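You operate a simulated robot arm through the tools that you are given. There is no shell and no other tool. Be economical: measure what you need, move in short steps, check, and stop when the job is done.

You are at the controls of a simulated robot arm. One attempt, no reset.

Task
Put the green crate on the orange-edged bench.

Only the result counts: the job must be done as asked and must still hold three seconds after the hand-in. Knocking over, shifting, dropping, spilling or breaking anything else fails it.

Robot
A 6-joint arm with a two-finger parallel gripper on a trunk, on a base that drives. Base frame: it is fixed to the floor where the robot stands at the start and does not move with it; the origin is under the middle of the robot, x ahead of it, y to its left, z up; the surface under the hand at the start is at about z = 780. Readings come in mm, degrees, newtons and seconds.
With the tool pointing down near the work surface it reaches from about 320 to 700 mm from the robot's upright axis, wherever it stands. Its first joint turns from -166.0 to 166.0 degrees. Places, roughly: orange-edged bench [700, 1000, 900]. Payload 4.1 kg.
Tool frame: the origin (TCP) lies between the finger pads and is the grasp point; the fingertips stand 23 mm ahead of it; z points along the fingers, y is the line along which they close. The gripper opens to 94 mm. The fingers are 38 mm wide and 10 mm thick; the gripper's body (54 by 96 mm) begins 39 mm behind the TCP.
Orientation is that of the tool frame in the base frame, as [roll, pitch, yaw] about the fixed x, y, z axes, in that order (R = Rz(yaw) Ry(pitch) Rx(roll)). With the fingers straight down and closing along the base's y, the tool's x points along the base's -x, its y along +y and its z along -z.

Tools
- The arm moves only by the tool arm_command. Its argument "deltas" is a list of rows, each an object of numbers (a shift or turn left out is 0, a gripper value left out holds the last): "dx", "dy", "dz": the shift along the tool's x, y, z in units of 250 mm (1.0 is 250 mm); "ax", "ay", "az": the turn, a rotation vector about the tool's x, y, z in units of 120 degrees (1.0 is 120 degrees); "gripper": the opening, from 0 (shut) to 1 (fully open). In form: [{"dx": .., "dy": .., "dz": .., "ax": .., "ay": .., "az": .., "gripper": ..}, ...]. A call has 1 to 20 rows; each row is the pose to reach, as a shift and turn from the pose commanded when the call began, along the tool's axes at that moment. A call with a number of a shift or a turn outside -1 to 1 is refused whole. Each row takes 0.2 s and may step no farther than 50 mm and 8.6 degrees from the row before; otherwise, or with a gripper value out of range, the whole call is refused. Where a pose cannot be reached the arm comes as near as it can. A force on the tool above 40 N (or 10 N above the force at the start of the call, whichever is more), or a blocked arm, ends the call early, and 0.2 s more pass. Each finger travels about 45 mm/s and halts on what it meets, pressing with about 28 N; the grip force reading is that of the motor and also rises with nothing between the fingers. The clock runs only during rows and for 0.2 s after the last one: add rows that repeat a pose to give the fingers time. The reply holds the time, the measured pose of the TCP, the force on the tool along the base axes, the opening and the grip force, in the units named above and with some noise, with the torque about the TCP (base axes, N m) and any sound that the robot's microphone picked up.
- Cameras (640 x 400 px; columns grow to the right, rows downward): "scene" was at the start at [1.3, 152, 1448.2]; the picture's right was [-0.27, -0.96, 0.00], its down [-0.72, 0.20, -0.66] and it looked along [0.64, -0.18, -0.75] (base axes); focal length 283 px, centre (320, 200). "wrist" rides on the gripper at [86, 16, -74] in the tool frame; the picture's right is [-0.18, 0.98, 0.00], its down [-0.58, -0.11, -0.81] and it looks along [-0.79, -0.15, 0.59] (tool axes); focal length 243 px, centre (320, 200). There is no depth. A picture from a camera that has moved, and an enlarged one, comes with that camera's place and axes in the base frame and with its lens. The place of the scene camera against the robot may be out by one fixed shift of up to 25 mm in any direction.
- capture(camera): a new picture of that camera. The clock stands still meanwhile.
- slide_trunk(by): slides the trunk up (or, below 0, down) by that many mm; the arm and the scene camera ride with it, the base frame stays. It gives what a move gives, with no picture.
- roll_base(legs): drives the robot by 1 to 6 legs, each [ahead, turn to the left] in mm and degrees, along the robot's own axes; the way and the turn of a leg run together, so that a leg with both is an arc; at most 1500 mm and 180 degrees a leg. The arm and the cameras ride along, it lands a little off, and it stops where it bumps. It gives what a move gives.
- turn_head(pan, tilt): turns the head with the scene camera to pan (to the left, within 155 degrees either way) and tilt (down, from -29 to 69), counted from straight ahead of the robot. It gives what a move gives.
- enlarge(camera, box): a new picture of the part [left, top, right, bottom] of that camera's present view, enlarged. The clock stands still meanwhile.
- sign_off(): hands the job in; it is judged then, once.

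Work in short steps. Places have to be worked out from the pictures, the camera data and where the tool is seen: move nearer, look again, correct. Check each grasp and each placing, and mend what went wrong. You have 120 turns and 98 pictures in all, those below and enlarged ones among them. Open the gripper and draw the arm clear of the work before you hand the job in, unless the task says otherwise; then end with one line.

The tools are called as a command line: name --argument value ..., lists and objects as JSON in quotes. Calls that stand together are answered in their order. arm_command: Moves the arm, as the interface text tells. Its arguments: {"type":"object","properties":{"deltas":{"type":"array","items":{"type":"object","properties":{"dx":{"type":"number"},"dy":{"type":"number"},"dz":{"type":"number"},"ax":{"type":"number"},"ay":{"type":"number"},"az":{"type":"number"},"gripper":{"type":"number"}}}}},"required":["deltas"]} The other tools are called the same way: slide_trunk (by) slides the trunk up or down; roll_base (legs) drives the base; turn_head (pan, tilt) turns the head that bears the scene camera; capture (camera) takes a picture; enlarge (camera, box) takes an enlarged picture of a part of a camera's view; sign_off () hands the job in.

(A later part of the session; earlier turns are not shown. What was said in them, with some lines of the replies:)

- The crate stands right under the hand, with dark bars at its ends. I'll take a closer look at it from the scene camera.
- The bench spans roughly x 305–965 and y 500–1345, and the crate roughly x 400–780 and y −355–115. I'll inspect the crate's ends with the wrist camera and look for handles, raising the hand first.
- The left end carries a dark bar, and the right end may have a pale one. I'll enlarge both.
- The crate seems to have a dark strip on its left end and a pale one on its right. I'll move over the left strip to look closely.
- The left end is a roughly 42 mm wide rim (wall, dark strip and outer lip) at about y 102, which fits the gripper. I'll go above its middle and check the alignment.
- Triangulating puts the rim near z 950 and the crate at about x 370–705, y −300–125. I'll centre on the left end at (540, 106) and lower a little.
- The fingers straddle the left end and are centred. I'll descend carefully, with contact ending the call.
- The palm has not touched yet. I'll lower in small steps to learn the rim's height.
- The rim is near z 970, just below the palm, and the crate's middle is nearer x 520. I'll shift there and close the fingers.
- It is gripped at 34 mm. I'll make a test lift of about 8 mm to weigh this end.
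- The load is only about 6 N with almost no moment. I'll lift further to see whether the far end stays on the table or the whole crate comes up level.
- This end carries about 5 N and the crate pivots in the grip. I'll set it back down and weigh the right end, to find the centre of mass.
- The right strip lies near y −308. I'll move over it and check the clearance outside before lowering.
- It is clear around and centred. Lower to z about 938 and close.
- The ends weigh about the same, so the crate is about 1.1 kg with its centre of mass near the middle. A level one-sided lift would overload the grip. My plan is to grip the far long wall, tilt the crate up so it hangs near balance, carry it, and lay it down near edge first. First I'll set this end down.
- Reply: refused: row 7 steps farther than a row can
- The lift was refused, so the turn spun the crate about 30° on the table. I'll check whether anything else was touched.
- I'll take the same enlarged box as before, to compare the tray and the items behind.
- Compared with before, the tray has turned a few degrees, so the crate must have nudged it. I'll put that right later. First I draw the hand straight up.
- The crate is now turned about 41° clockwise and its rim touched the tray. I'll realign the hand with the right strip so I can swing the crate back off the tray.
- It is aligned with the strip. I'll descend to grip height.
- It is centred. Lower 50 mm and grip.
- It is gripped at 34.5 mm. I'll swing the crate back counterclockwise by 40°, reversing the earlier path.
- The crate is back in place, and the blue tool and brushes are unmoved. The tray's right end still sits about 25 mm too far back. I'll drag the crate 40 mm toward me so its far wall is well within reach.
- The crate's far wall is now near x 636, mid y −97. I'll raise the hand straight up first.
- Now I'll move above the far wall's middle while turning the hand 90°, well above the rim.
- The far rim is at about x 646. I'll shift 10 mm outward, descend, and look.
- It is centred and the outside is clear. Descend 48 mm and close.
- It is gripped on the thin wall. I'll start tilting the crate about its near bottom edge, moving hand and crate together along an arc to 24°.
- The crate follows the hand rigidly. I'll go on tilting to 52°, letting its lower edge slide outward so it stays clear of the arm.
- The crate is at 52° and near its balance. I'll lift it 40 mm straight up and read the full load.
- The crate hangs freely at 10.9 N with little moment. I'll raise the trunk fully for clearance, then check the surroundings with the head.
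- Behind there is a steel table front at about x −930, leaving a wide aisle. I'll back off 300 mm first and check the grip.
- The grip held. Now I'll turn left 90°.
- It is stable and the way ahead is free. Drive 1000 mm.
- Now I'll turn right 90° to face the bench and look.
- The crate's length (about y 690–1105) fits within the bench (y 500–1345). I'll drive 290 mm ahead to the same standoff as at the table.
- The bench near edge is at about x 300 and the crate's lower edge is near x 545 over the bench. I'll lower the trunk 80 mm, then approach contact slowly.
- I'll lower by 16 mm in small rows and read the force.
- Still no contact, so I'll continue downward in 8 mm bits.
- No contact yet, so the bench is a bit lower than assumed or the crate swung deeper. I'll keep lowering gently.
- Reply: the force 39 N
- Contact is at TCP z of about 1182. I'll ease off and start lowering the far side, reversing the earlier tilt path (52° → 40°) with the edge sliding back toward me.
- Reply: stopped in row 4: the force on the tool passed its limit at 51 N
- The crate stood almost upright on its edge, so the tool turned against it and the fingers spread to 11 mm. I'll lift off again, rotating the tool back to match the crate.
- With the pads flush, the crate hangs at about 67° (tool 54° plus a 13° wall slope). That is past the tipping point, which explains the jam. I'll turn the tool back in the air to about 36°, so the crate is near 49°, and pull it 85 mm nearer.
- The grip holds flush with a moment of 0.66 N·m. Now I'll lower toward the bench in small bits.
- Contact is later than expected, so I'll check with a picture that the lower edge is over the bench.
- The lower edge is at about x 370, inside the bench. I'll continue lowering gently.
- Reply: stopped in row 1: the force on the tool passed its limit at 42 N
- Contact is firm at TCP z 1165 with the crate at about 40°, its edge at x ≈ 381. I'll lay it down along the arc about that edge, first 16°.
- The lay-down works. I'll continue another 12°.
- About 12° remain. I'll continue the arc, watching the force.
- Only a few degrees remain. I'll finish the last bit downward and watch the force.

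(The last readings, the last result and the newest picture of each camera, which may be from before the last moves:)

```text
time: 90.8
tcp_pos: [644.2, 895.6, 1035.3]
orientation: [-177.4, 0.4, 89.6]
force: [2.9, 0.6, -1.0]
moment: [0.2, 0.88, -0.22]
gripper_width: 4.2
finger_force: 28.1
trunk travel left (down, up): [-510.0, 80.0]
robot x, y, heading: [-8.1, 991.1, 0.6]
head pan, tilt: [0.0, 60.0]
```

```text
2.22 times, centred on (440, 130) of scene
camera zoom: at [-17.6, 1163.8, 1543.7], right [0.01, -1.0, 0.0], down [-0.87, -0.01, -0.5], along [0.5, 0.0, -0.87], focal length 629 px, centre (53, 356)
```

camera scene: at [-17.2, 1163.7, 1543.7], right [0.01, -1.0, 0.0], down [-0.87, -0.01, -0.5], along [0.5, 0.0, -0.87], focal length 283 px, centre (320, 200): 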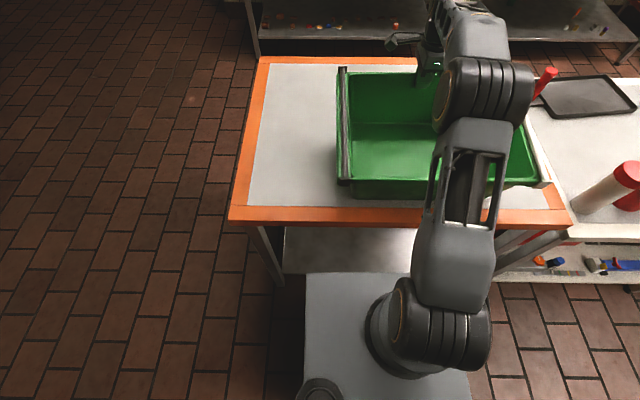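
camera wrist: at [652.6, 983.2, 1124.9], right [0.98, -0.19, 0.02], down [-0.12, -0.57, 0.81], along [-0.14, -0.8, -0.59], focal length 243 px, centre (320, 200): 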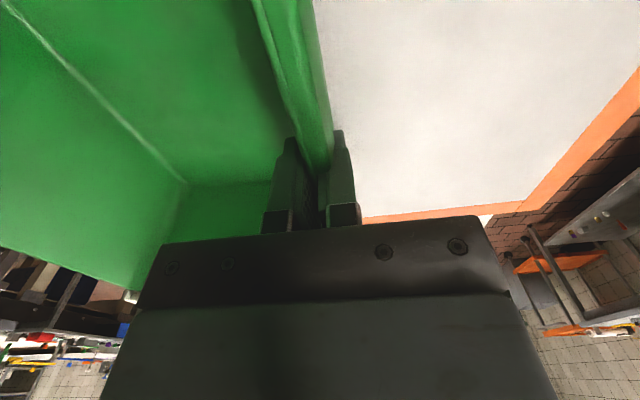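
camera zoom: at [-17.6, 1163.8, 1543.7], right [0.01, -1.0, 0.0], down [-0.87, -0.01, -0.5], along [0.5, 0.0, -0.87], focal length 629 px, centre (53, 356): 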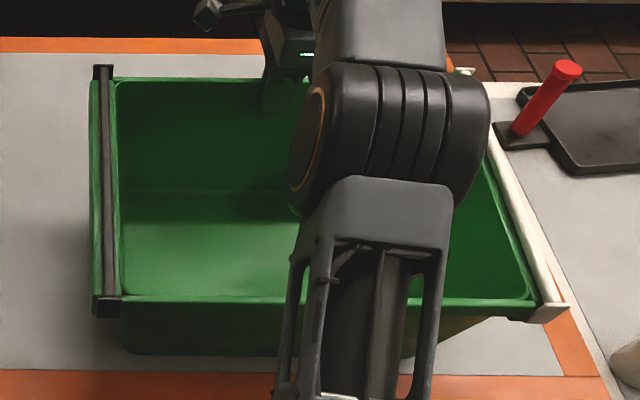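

The bottom lies well inside the bench outline. I'll keep lowering in small steps until it is flat.

arm_command --deltas '[{"dz": 0.016, "dy": 0.008, "ax": 0.008}, {"dz": 0.032, "dy": 0.014, "ax": 0.015}]'

arm_command --deltas '[{"dz": 0.016, "dy": 0.006, "ax": 0.008}]'

```text
time: 91.5
tcp_pos: [648.4, 894.9, 1028.7]
orientation: [-175.5, 0.5, 89.6]
force: [2.9, -0.2, -1.0]
moment: [0.13, 0.63, 0.0]
gripper_width: 3.8
finger_force: 28.1
trunk travel left (down, up): [-510.0, 80.0]
robot x, y, heading: [-8.1, 992.5, 0.6]
head pan, tilt: [0.0, 60.0]
```

```text
time: 91.8
tcp_pos: [648.4, 896.2, 1022.2]
orientation: [-174.7, 0.4, 89.7]
force: [1.4, -3.2, -1.0]
moment: [0.75, 0.46, 0.12]
gripper_width: 4.0
finger_force: 27.9
trunk travel left (down, up): [-510.0, 80.0]
robot x, y, heading: [-12.7, 988.0, 0.6]
head pan, tilt: [0.0, 60.0]
```

arm_command --deltas '[{"dz": 0.016, "dy": 0.006, "ax": 0.008}, {"dz": 0.032, "dy": 0.012, "ax": 0.016}]'

capture --camera "wrist"

enlarge --camera "scene" --box '[320, 40, 560, 220]'

```text
time: 92.5
tcp_pos: [650.2, 894.7, 1018.7]
orientation: [-173.0, 0.4, 89.7]
force: [-0.8, 0.7, 9.6]
moment: [0.45, -0.65, -0.04]
gripper_width: 3.7
finger_force: 27.3
trunk travel left (down, up): [-510.0, 80.0]
robot x, y, heading: [-6.4, 988.3, 0.4]
head pan, tilt: [0.0, 60.0]
```

```text
25 pictures are left
camera wrist: at [677.2, 982.0, 1090.7], right [0.97, -0.19, -0.12], down [-0.01, -0.57, 0.82], along [-0.22, -0.8, -0.56], focal length 243 px, centre (320, 200)
```

wrist: 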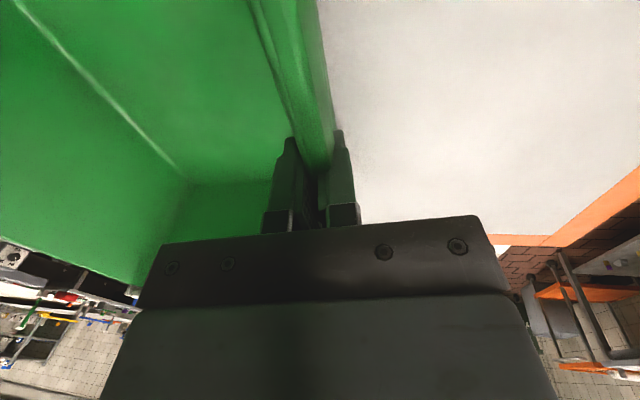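

```text
2.22 times, centred on (440, 130) of scene
camera zoom: at [-19.4, 1163.9, 1544.0], right [0.01, -1.0, 0.0], down [-0.87, -0.01, -0.5], along [0.5, 0.0, -0.87], focal length 629 px, centre (53, 356)
```

zoom: 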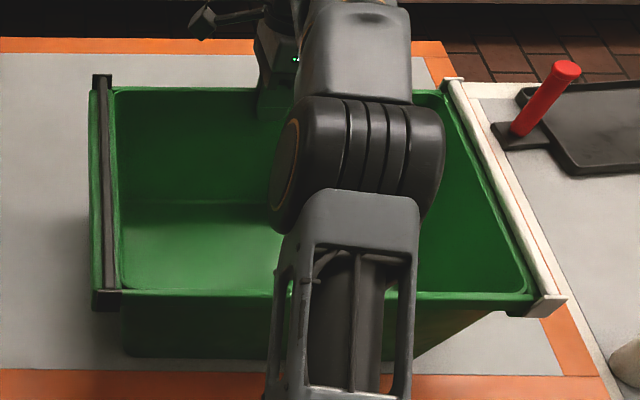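

The force has turned upward (9.6 N), so the crate is flat on the bench. I'll open the fingers.

arm_command --deltas '[{"gripper": 0.15}, {"gripper": 0.3}, {"gripper": 0.5}, {"gripper": 0.5}, {"gripper": 0.5}]'

capture --camera "wrist"

```text
time: 93.7
tcp_pos: [649.5, 896.7, 1016.0]
orientation: [-172.7, 0.4, 89.7]
force: [-0.6, 0.1, 0.3]
moment: [0.01, 0.03, 0.0]
gripper_width: 46.7
finger_force: 0.1
trunk travel left (down, up): [-510.0, 80.0]
robot x, y, heading: [-6.0, 991.5, 0.5]
head pan, tilt: [0.0, 60.0]
```

```text
23 pictures are left
camera wrist: at [677.8, 981.8, 1088.2], right [0.97, -0.19, -0.12], down [-0.01, -0.57, 0.82], along [-0.23, -0.8, -0.56], focal length 243 px, centre (320, 200)
```

wrist: 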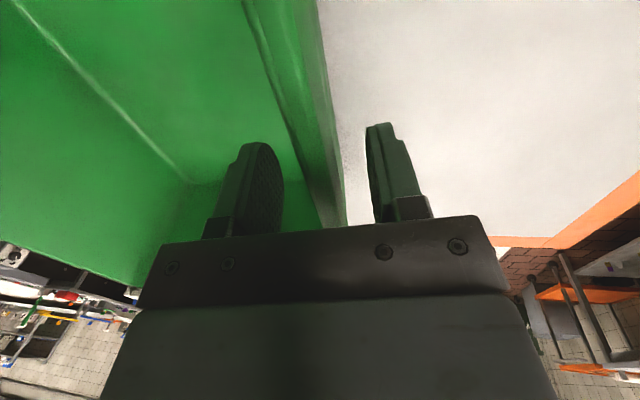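

Released cleanly with no load. I'll withdraw along the tool axis and check the crate.

arm_command --deltas '[{"dz": -0.1}, {"dz": -0.25}, {"dz": -0.4}, {"dz": -0.55}, {"dz": -0.7}]'

roll_base --legs '[[-290, 0]]'

turn_head --pan -10 --tilt 42

capture --camera "scene"

```text
time: 94.8
tcp_pos: [631.2, 904.5, 1142.9]
orientation: [-172.7, 0.5, 89.7]
force: [0.4, 0.6, -0.7]
moment: [0.02, 0.02, 0.0]
gripper_width: 47.0
finger_force: 0.1
out of reach, approached as far as the arm can: row 2, 3, 4, 5
trunk travel left (down, up): [-510.0, 80.0]
robot x, y, heading: [-7.0, 988.9, 0.2]
head pan, tilt: [0.0, 60.0]
```

```text
time: 96.9
tcp_pos: [332.8, 903.3, 1143.2]
orientation: [-172.7, 0.4, 89.9]
force: [-0.2, 0.3, 0.2]
moment: [0.04, 0.04, 0.01]
gripper_width: 47.0
finger_force: 0.1
trunk travel left (down, up): [-510.0, 80.0]
robot x, y, heading: [-306.2, 990.3, 0.5]
head pan, tilt: [0.0, 60.0]
```

```text
time: 97.7
tcp_pos: [333.1, 903.3, 1143.5]
orientation: [-172.7, 0.5, 89.9]
force: [-0.6, -0.5, 0.1]
moment: [0.02, 0.04, -0.01]
gripper_width: 47.3
finger_force: 0.0
trunk travel left (down, up): [-510.0, 80.0]
robot x, y, heading: [-307.4, 987.5, 0.8]
head pan, tilt: [-10.0, 42.0]
```

```text
22 pictures are left
camera scene: at [-300.5, 1146.2, 1567.4], right [-0.16, -0.99, 0.0], down [-0.66, 0.11, -0.74], along [0.73, -0.12, -0.67], focal length 283 px, centre (320, 200)
```

scene: 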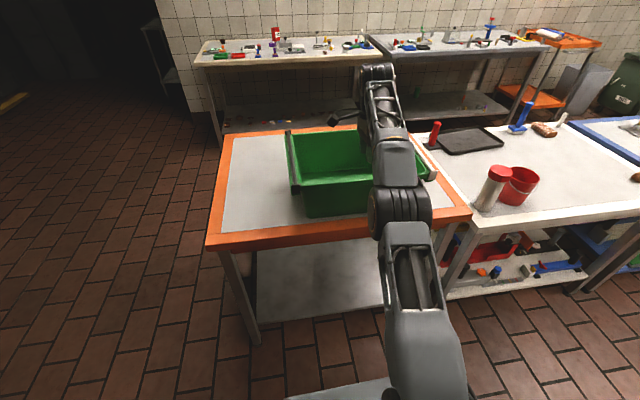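

The crate stands upright on the bench, well inside its edge. Next I'll undo the tray's shift by returning to my starting spot, where I can compare with the start picture. First I'll turn right and drive back.

roll_base --legs '[[0, -45], [0, -45.6], [988, 0]]'

roll_base --legs '[[0, 45], [0, 45]]'

```text
time: 106.9
tcp_pos: [-379.5, -637.2, 1142.4]
orientation: [-172.6, 0.5, -0.2]
force: [-0.9, -0.8, 0.2]
moment: [0.0, 0.01, -0.01]
gripper_width: 47.0
finger_force: 0.0
trunk travel left (down, up): [-510.0, 80.0]
robot x, y, heading: [-293.0, 5.1, -89.4]
head pan, tilt: [-10.0, 42.0]
```

```text
time: 111.5
tcp_pos: [345.2, -79.7, 1142.7]
orientation: [-172.6, 0.5, 90.1]
force: [-0.1, 0.4, 0.4]
moment: [0.0, 0.02, 0.0]
gripper_width: 47.1
finger_force: 0.2
trunk travel left (down, up): [-510.0, 80.0]
robot x, y, heading: [-293.7, 3.3, 0.9]
head pan, tilt: [-10.0, 42.0]
```

Now forward to the start spot, with the trunk and head at the start settings, for a like-for-like comparison.

roll_base --legs '[[293, -0.7]]'

slide_trunk --by -110

turn_head --pan -20 --tilt 45

capture --camera "scene"

enlarge --camera "scene" --box '[200, 100, 360, 260]'

```text
time: 113.5
tcp_pos: [644.1, -85.0, 1142.3]
orientation: [-172.7, 0.5, 89.3]
force: [0.1, -0.5, -1.1]
moment: [0.02, -0.04, 0.03]
gripper_width: 47.2
finger_force: 0.0
trunk travel left (down, up): [-510.0, 80.0]
robot x, y, heading: [5.9, 4.0, 0.2]
head pan, tilt: [-10.0, 42.0]
```

```text
time: 114.9
tcp_pos: [645.1, -85.7, 1032.3]
orientation: [-172.7, 0.5, 89.3]
force: [0.0, 0.8, 0.0]
moment: [0.0, -0.02, -0.03]
gripper_width: 46.9
finger_force: 0.0
trunk travel left (down, up): [-400.0, 190.0]
robot x, y, heading: [5.4, 4.2, 0.2]
head pan, tilt: [-10.0, 42.0]
```

```text
time: 115.6
tcp_pos: [644.1, -86.0, 1032.7]
orientation: [-172.7, 0.4, 89.3]
force: [0.0, -0.8, -0.5]
moment: [0.03, 0.02, 0.04]
gripper_width: 46.7
finger_force: 0.1
trunk travel left (down, up): [-400.0, 190.0]
robot x, y, heading: [4.3, 5.3, -0.0]
head pan, tilt: [-20.0, 45.0]
```

```text
21 pictures are left
camera scene: at [7.0, 150.2, 1453.2], right [-0.34, -0.94, 0.0], down [-0.67, 0.24, -0.71], along [0.67, -0.24, -0.71], focal length 283 px, centre (320, 200)
```

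scene: 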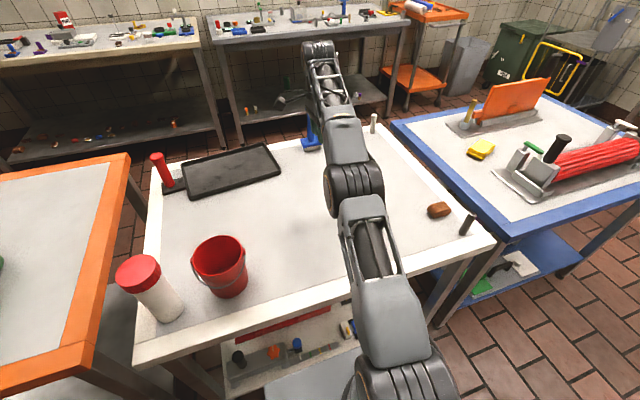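

```text
2.50 times, centred on (280, 180) of scene
camera zoom: at [7.0, 150.2, 1453.2], right [-0.34, -0.94, 0.0], down [-0.67, 0.24, -0.71], along [0.67, -0.24, -0.71], focal length 708 px, centre (420, 250)
```

zoom: 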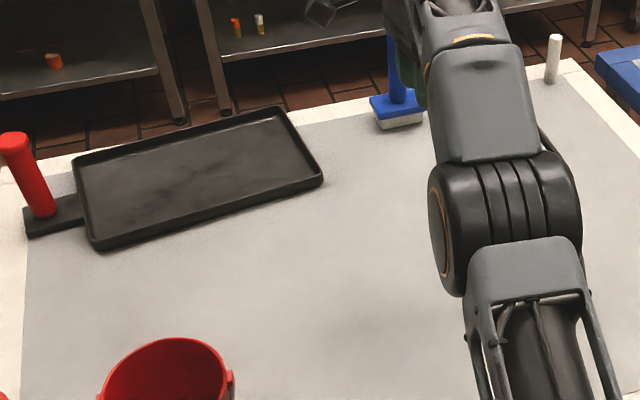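

The tray's right end needs to come about 40 mm toward me and its left end about 15 mm. I'll hook closed fingers behind the tray's near lip and pull. First I'll move ahead 60 mm, shut the gripper, and tilt the hand forward above the tray.

roll_base --legs '[[60, 0]]'

arm_command --deltas '[{"dx": 0.09, "ax": -0.066, "gripper": 0}, {"dx": 0.18, "ax": -0.132, "gripper": 0}, {"dx": 0.27, "ax": -0.198, "gripper": 0}, {"dx": 0.36, "ax": -0.264, "gripper": 0}, {"dx": 0.45, "ax": -0.33, "gripper": 0}, {"dx": 0.544, "ax": -0.394, "gripper": 0}]'

```text
time: 116.6
tcp_pos: [704.4, -85.1, 1033.3]
orientation: [-172.7, 0.5, 89.3]
force: [0.0, -0.3, 0.1]
moment: [0.0, 0.0, 0.01]
gripper_width: 47.2
finger_force: 0.0
trunk travel left (down, up): [-400.0, 190.0]
robot x, y, heading: [64.4, 6.6, 0.1]
head pan, tilt: [-20.0, 45.0]
```

```text
time: 118.0
tcp_pos: [705.6, 51.5, 1032.0]
orientation: [139.9, 0.5, 89.3]
force: [0.2, 0.3, 0.4]
moment: [-0.02, 0.01, 0.01]
gripper_width: 0.0
finger_force: 28.0
trunk travel left (down, up): [-400.0, 190.0]
robot x, y, heading: [62.5, 5.5, 0.2]
head pan, tilt: [-20.0, 45.0]
```

I'll move forward and down to just above the tray's near lip, then look.

arm_command --deltas '[{"dy": -0.009, "dz": 0.17}, {"dy": -0.018, "dz": 0.34}, {"dy": -0.027, "dz": 0.52}, {"dy": -0.036, "dz": 0.69}, {"dy": -0.045, "dz": 0.86}]'

enlarge --camera "scene" --box '[180, 100, 380, 240]'

capture --camera "wrist"

```text
time: 119.2
tcp_pos: [832.8, 48.9, 861.0]
orientation: [139.9, 0.5, 89.3]
force: [-0.1, 0.4, -1.0]
moment: [-0.03, -0.03, -0.01]
gripper_width: 0.0
finger_force: 28.1
trunk travel left (down, up): [-400.0, 190.0]
robot x, y, heading: [61.9, 3.3, 0.2]
head pan, tilt: [-20.0, 45.0]
```

```text
2.86 times, centred on (280, 170) of scene
camera zoom: at [67.0, 150.4, 1453.2], right [-0.34, -0.94, 0.0], down [-0.67, 0.24, -0.71], along [0.67, -0.24, -0.71], focal length 809 px, centre (434, 286)
```

zoom: 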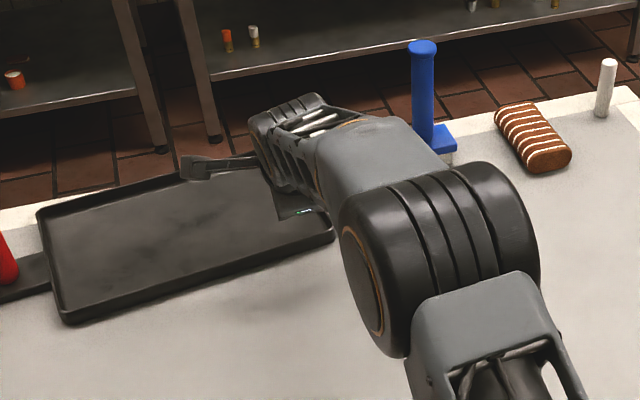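

```text
18 pictures are left
camera wrist: at [799.8, 134.7, 928.5], right [0.75, -0.19, 0.63], down [-0.61, -0.57, 0.55], along [0.26, -0.8, -0.54], focal length 243 px, centre (320, 200)
```

wrist: 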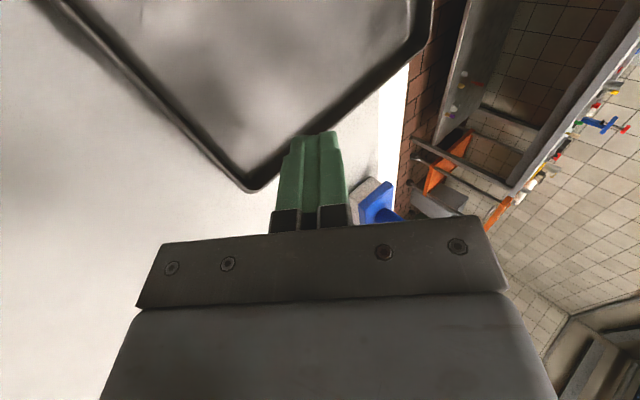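

The closed fingertips are over the tray's inside, just behind its near lip and close to the right corner. I'll go down 40 mm, then small steps until they just touch.

arm_command --deltas '[{"dy": -0.034, "dz": 0.041}, {"dy": -0.068, "dz": 0.082}, {"dy": -0.103, "dz": 0.1224}]'

arm_command --deltas '[{"dy": -0.0103, "dz": 0.0122}]'

capture --camera "wrist"

```text
time: 120.0
tcp_pos: [834.3, 47.6, 821.1]
orientation: [140.0, 0.5, 89.3]
force: [-0.1, 0.5, 0.8]
moment: [0.03, 0.0, 0.01]
gripper_width: 0.1
finger_force: 27.9
trunk travel left (down, up): [-400.0, 190.0]
robot x, y, heading: [64.4, 6.6, 0.0]
head pan, tilt: [-20.0, 45.0]
```

```text
time: 120.4
tcp_pos: [835.9, 48.9, 816.4]
orientation: [139.9, 0.5, 89.3]
force: [0.2, -0.2, 0.1]
moment: [0.0, 0.02, 0.0]
gripper_width: 0.0
finger_force: 28.5
trunk travel left (down, up): [-400.0, 190.0]
robot x, y, heading: [65.0, 4.2, 0.2]
head pan, tilt: [-20.0, 45.0]
```

```text
17 pictures are left
camera wrist: at [801.2, 134.4, 883.7], right [0.75, -0.19, 0.63], down [-0.61, -0.57, 0.55], along [0.26, -0.8, -0.54], focal length 243 px, centre (320, 200)
```

wrist: 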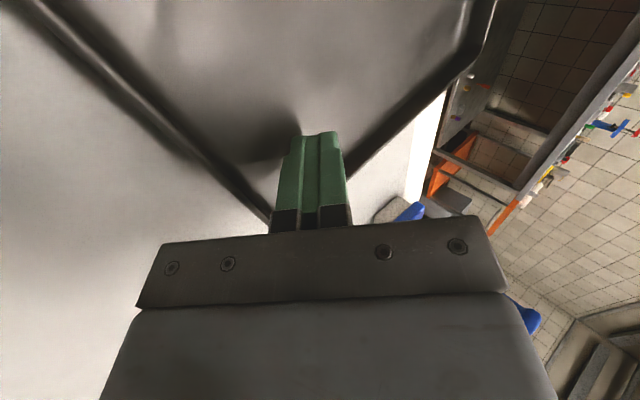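

Nearly at the tray floor. Two more small steps.

arm_command --deltas '[{"dy": -0.0077, "dz": 0.0092}]'

arm_command --deltas '[{"dy": -0.0077, "dz": 0.0092}]'

```text
time: 120.8
tcp_pos: [835.4, 48.6, 812.0]
orientation: [140.0, 0.6, 89.3]
force: [-0.5, 0.9, 0.4]
moment: [0.01, -0.03, -0.04]
gripper_width: 0.2
finger_force: 27.9
trunk travel left (down, up): [-400.0, 190.0]
robot x, y, heading: [67.0, 5.0, 0.3]
head pan, tilt: [-20.0, 45.0]
```

```text
time: 121.2
tcp_pos: [834.9, 46.8, 809.0]
orientation: [139.9, 0.5, 89.3]
force: [-0.1, 0.6, 0.1]
moment: [-0.03, 0.02, 0.01]
gripper_width: 0.0
finger_force: 28.3
trunk travel left (down, up): [-400.0, 190.0]
robot x, y, heading: [64.8, 0.6, 0.1]
head pan, tilt: [-20.0, 45.0]
```

The fingertips should now be below the lip's top. I'll pull toward me 20 mm and watch the force.

arm_command --deltas '[{"dy": -0.0153, "dz": -0.0129}, {"dy": -0.0306, "dz": -0.0258}, {"dy": -0.0459, "dz": -0.0386}, {"dy": -0.0612, "dz": -0.0515}]'

enlarge --camera "scene" --box '[180, 100, 380, 240]'

```text
time: 122.2
tcp_pos: [815.8, 49.2, 810.8]
orientation: [139.8, 0.5, 89.4]
force: [1.2, 0.1, 2.3]
moment: [-0.01, 0.01, 0.02]
gripper_width: 0.0
finger_force: 28.3
trunk travel left (down, up): [-400.0, 190.0]
robot x, y, heading: [68.1, 6.5, 0.4]
head pan, tilt: [-20.0, 45.0]
```

```text
2.86 times, centred on (280, 170) of scene
camera zoom: at [66.9, 150.4, 1453.2], right [-0.34, -0.94, 0.0], down [-0.67, 0.24, -0.71], along [0.67, -0.24, -0.71], focal length 809 px, centre (434, 286)
```

zoom: 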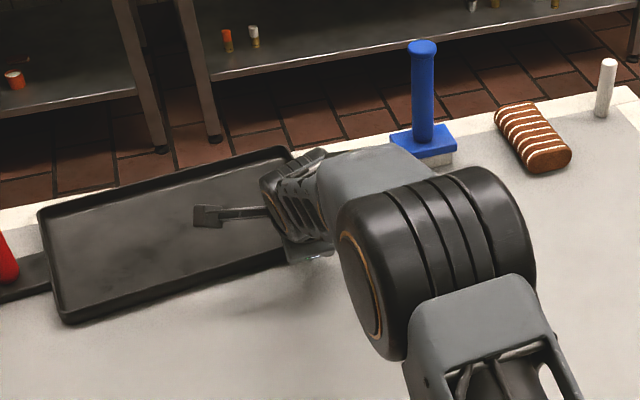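

The fingers have just met the lip. I'll pull 24 mm more.

arm_command --deltas '[{"dy": -0.0184, "dz": -0.0155}, {"dy": -0.0367, "dz": -0.0309}, {"dy": -0.0551, "dz": -0.0464}, {"dy": -0.0734, "dz": -0.0618}]'

enlarge --camera "scene" --box '[180, 100, 380, 240]'

```text
time: 123.2
tcp_pos: [791.4, 47.5, 809.9]
orientation: [140.0, 0.5, 89.4]
force: [1.0, 0.1, 2.9]
moment: [-0.04, 0.02, 0.03]
gripper_width: 0.1
finger_force: 27.9
trunk travel left (down, up): [-400.0, 190.0]
robot x, y, heading: [66.3, 6.3, 0.3]
head pan, tilt: [-20.0, 45.0]
```

```text
2.86 times, centred on (280, 170) of scene
camera zoom: at [66.8, 150.4, 1453.2], right [-0.34, -0.94, 0.0], down [-0.67, 0.24, -0.71], along [0.67, -0.24, -0.71], focal length 809 px, centre (434, 286)
```

zoom: 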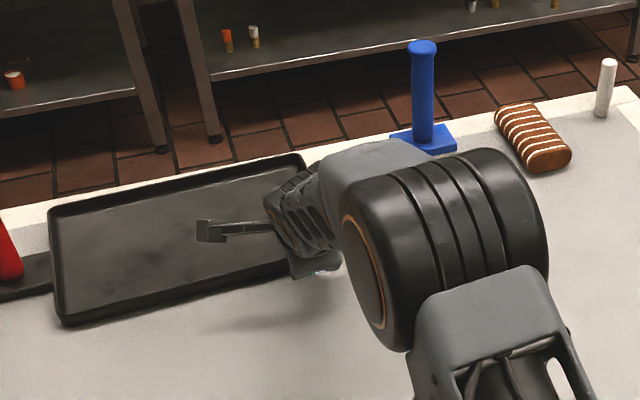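

It is working. From the corner positions, about 8–12 mm is left at this end and about 10 mm at the left end. I'll pull 9 mm more here.

arm_command --deltas '[{"dy": -0.0138, "dz": -0.0116}, {"dy": -0.0275, "dz": -0.0232}]'

arm_command --deltas '[{"dy": 0.0153, "dz": 0.0129}, {"dy": 0.06, "dz": -0.025}, {"dy": 0.16, "dz": -0.15}, {"dy": 0.26, "dz": -0.27}]'

roll_base --legs '[[-62, 0]]'

enlarge --camera "scene" --box '[200, 100, 360, 260]'

```text
time: 123.8
tcp_pos: [782.7, 50.3, 811.5]
orientation: [139.9, 0.5, 89.3]
force: [1.0, -0.1, 3.5]
moment: [-0.06, 0.04, 0.01]
gripper_width: 0.0
finger_force: 27.5
trunk travel left (down, up): [-400.0, 190.0]
robot x, y, heading: [61.2, 7.7, 0.0]
head pan, tilt: [-20.0, 45.0]
```

```text
time: 124.8
tcp_pos: [789.9, 49.3, 905.5]
orientation: [140.0, 0.6, 89.4]
force: [0.6, 0.0, 0.1]
moment: [-0.01, 0.02, 0.01]
gripper_width: 0.1
finger_force: 28.2
trunk travel left (down, up): [-400.0, 190.0]
robot x, y, heading: [64.0, 7.8, 0.3]
head pan, tilt: [-20.0, 45.0]
```

```text
time: 125.8
tcp_pos: [728.5, 49.4, 903.7]
orientation: [140.1, 0.5, 89.3]
force: [-0.5, 0.1, -0.4]
moment: [0.04, 0.03, -0.01]
gripper_width: 0.3
finger_force: 28.7
trunk travel left (down, up): [-400.0, 190.0]
robot x, y, heading: [1.3, 6.6, 0.2]
head pan, tilt: [-20.0, 45.0]
```

```text
2.50 times, centred on (280, 180) of scene
camera zoom: at [4.3, 150.2, 1453.2], right [-0.34, -0.94, 0.0], down [-0.67, 0.24, -0.71], along [0.67, -0.24, -0.71], focal length 708 px, centre (420, 250)
```

zoom: 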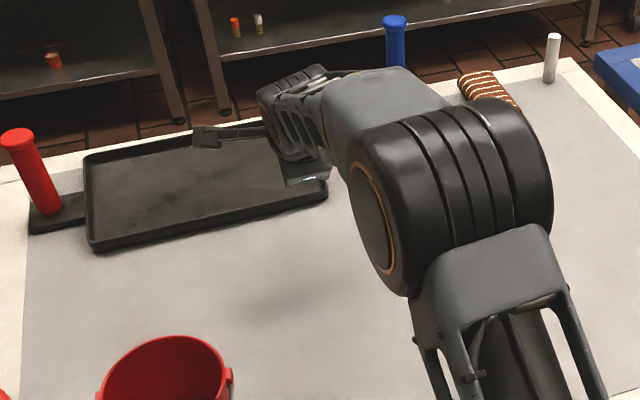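

The tray now looks nearly as at the start. I'll look closer at the red-handled tool beside it.

enlarge --camera "scene" --box '[140, 140, 220, 210]'

turn_head --pan -15.6 --tilt 48.6

capture --camera "scene"

```text
5.71 times, centred on (180, 175) of scene
camera zoom: at [4.3, 150.2, 1453.2], right [-0.34, -0.94, 0.0], down [-0.67, 0.24, -0.71], along [0.67, -0.24, -0.71], focal length 1618 px, centre (1120, 343)
```

zoom: 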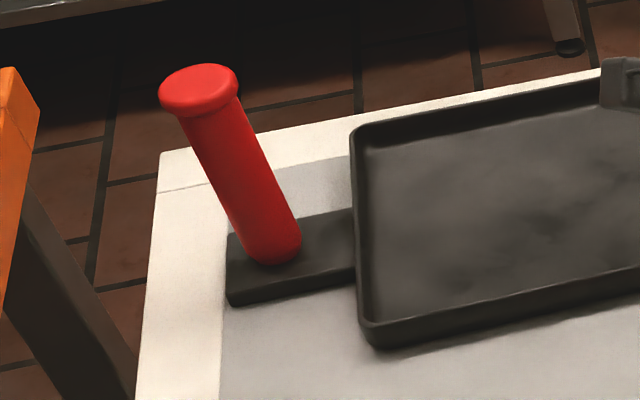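

```text
time: 126.4
tcp_pos: [727.5, 49.2, 904.5]
orientation: [140.0, 0.5, 89.2]
force: [0.3, -0.7, 1.0]
moment: [0.02, 0.02, -0.03]
gripper_width: 0.1
finger_force: 27.5
trunk travel left (down, up): [-400.0, 190.0]
robot x, y, heading: [1.0, 2.8, -0.0]
head pan, tilt: [-15.6, 48.6]
```

```text
12 pictures are left
camera scene: at [3.4, 157.0, 1448.2], right [-0.27, -0.96, 0.0], down [-0.72, 0.2, -0.66], along [0.64, -0.18, -0.75], focal length 283 px, centre (320, 200)
```

scene: 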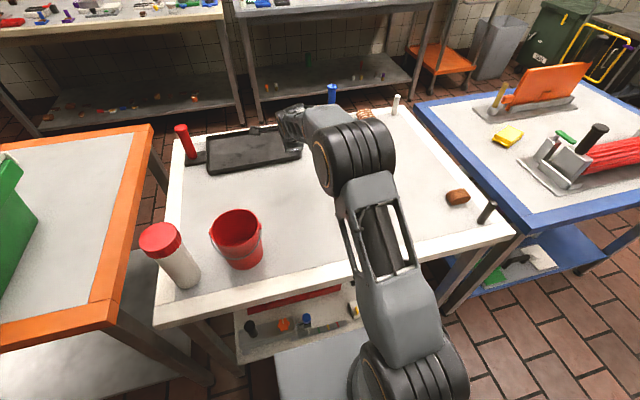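

Everything is shifted about 4 px uniformly, which is just my base offset, and the red tool and tray match the start picture. I'll confirm with the same enlarged box as at the start.

enlarge --camera "scene" --box '[220, 80, 460, 260]'

```text
2.22 times, centred on (340, 170) of scene
camera zoom: at [3.4, 157.0, 1448.2], right [-0.27, -0.96, 0.0], down [-0.72, 0.2, -0.66], along [0.64, -0.18, -0.75], focal length 629 px, centre (276, 267)
```

zoom: 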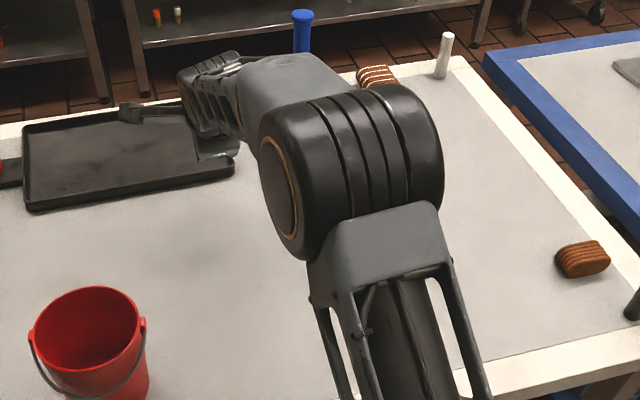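

The tray is back within about 10 mm and square, and the neighbouring items are unmoved. I'll draw the arm clear, open the gripper, and take a last look at the crate.

slide_trunk --by 150

roll_base --legs '[[-300, 0]]'

arm_command --deltas '[{"gripper": 1}, {"gripper": 1}, {"gripper": 1}, {"gripper": 1}, {"gripper": 1}, {"gripper": 1}]'

turn_head --pan 35 --tilt 35

capture --camera "scene"

```text
time: 128.2
tcp_pos: [727.3, 49.1, 1054.2]
orientation: [140.0, 0.5, 89.2]
force: [0.3, -0.1, 0.0]
moment: [0.01, 0.0, -0.02]
gripper_width: 0.1
finger_force: 28.0
trunk travel left (down, up): [-550.0, 40.0]
robot x, y, heading: [2.2, 2.6, -0.0]
head pan, tilt: [-15.6, 48.6]
```

```text
time: 130.2
tcp_pos: [428.5, 46.2, 1054.4]
orientation: [140.0, 0.5, 89.1]
force: [0.3, -0.3, -0.2]
moment: [-0.04, -0.02, -0.01]
gripper_width: 0.1
finger_force: 27.4
trunk travel left (down, up): [-550.0, 40.0]
robot x, y, heading: [-299.4, 4.1, 0.0]
head pan, tilt: [-15.6, 48.6]
```

```text
time: 131.6
tcp_pos: [427.9, 46.4, 1053.2]
orientation: [140.0, 0.5, 89.1]
force: [0.5, -0.1, 0.0]
moment: [0.05, 0.01, 0.0]
gripper_width: 94.3
finger_force: 0.0
trunk travel left (down, up): [-550.0, 40.0]
robot x, y, heading: [-294.2, 5.4, -0.3]
head pan, tilt: [-15.6, 48.6]
```

```text
time: 132.8
tcp_pos: [427.7, 47.1, 1053.8]
orientation: [140.1, 0.5, 89.2]
force: [0.2, -0.6, 0.8]
moment: [0.01, 0.01, 0.01]
gripper_width: 93.8
finger_force: 0.1
trunk travel left (down, up): [-550.0, 40.0]
robot x, y, heading: [-296.0, 4.9, 0.1]
head pan, tilt: [35.0, 35.0]
```

```text
10 pictures are left
camera scene: at [-299.8, 228.1, 1618.0], right [0.57, -0.82, 0.0], down [-0.47, -0.33, -0.82], along [0.67, 0.47, -0.57], focal length 283 px, centre (320, 200)
```

scene: 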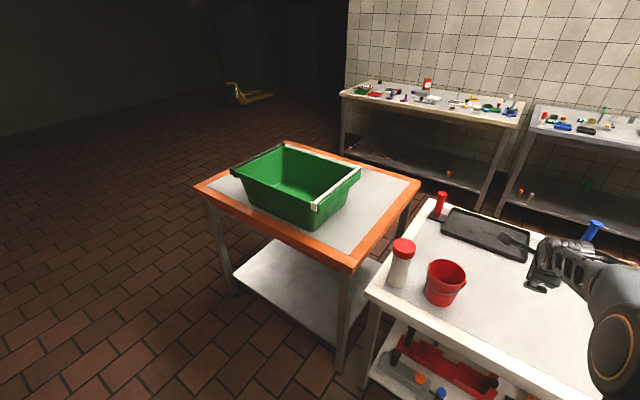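

The crate stands flat and upright on the orange-edged bench, the other items are standing, and the arm is clear. I'm handing in.

sign_off

```text
The job is handed in.
```

The green crate is standing upright on the orange-edged bench. While handling it I swung it into the black tray; I pulled the tray back to within about 10 mm of where it started, and nothing else moved as far as I could see.
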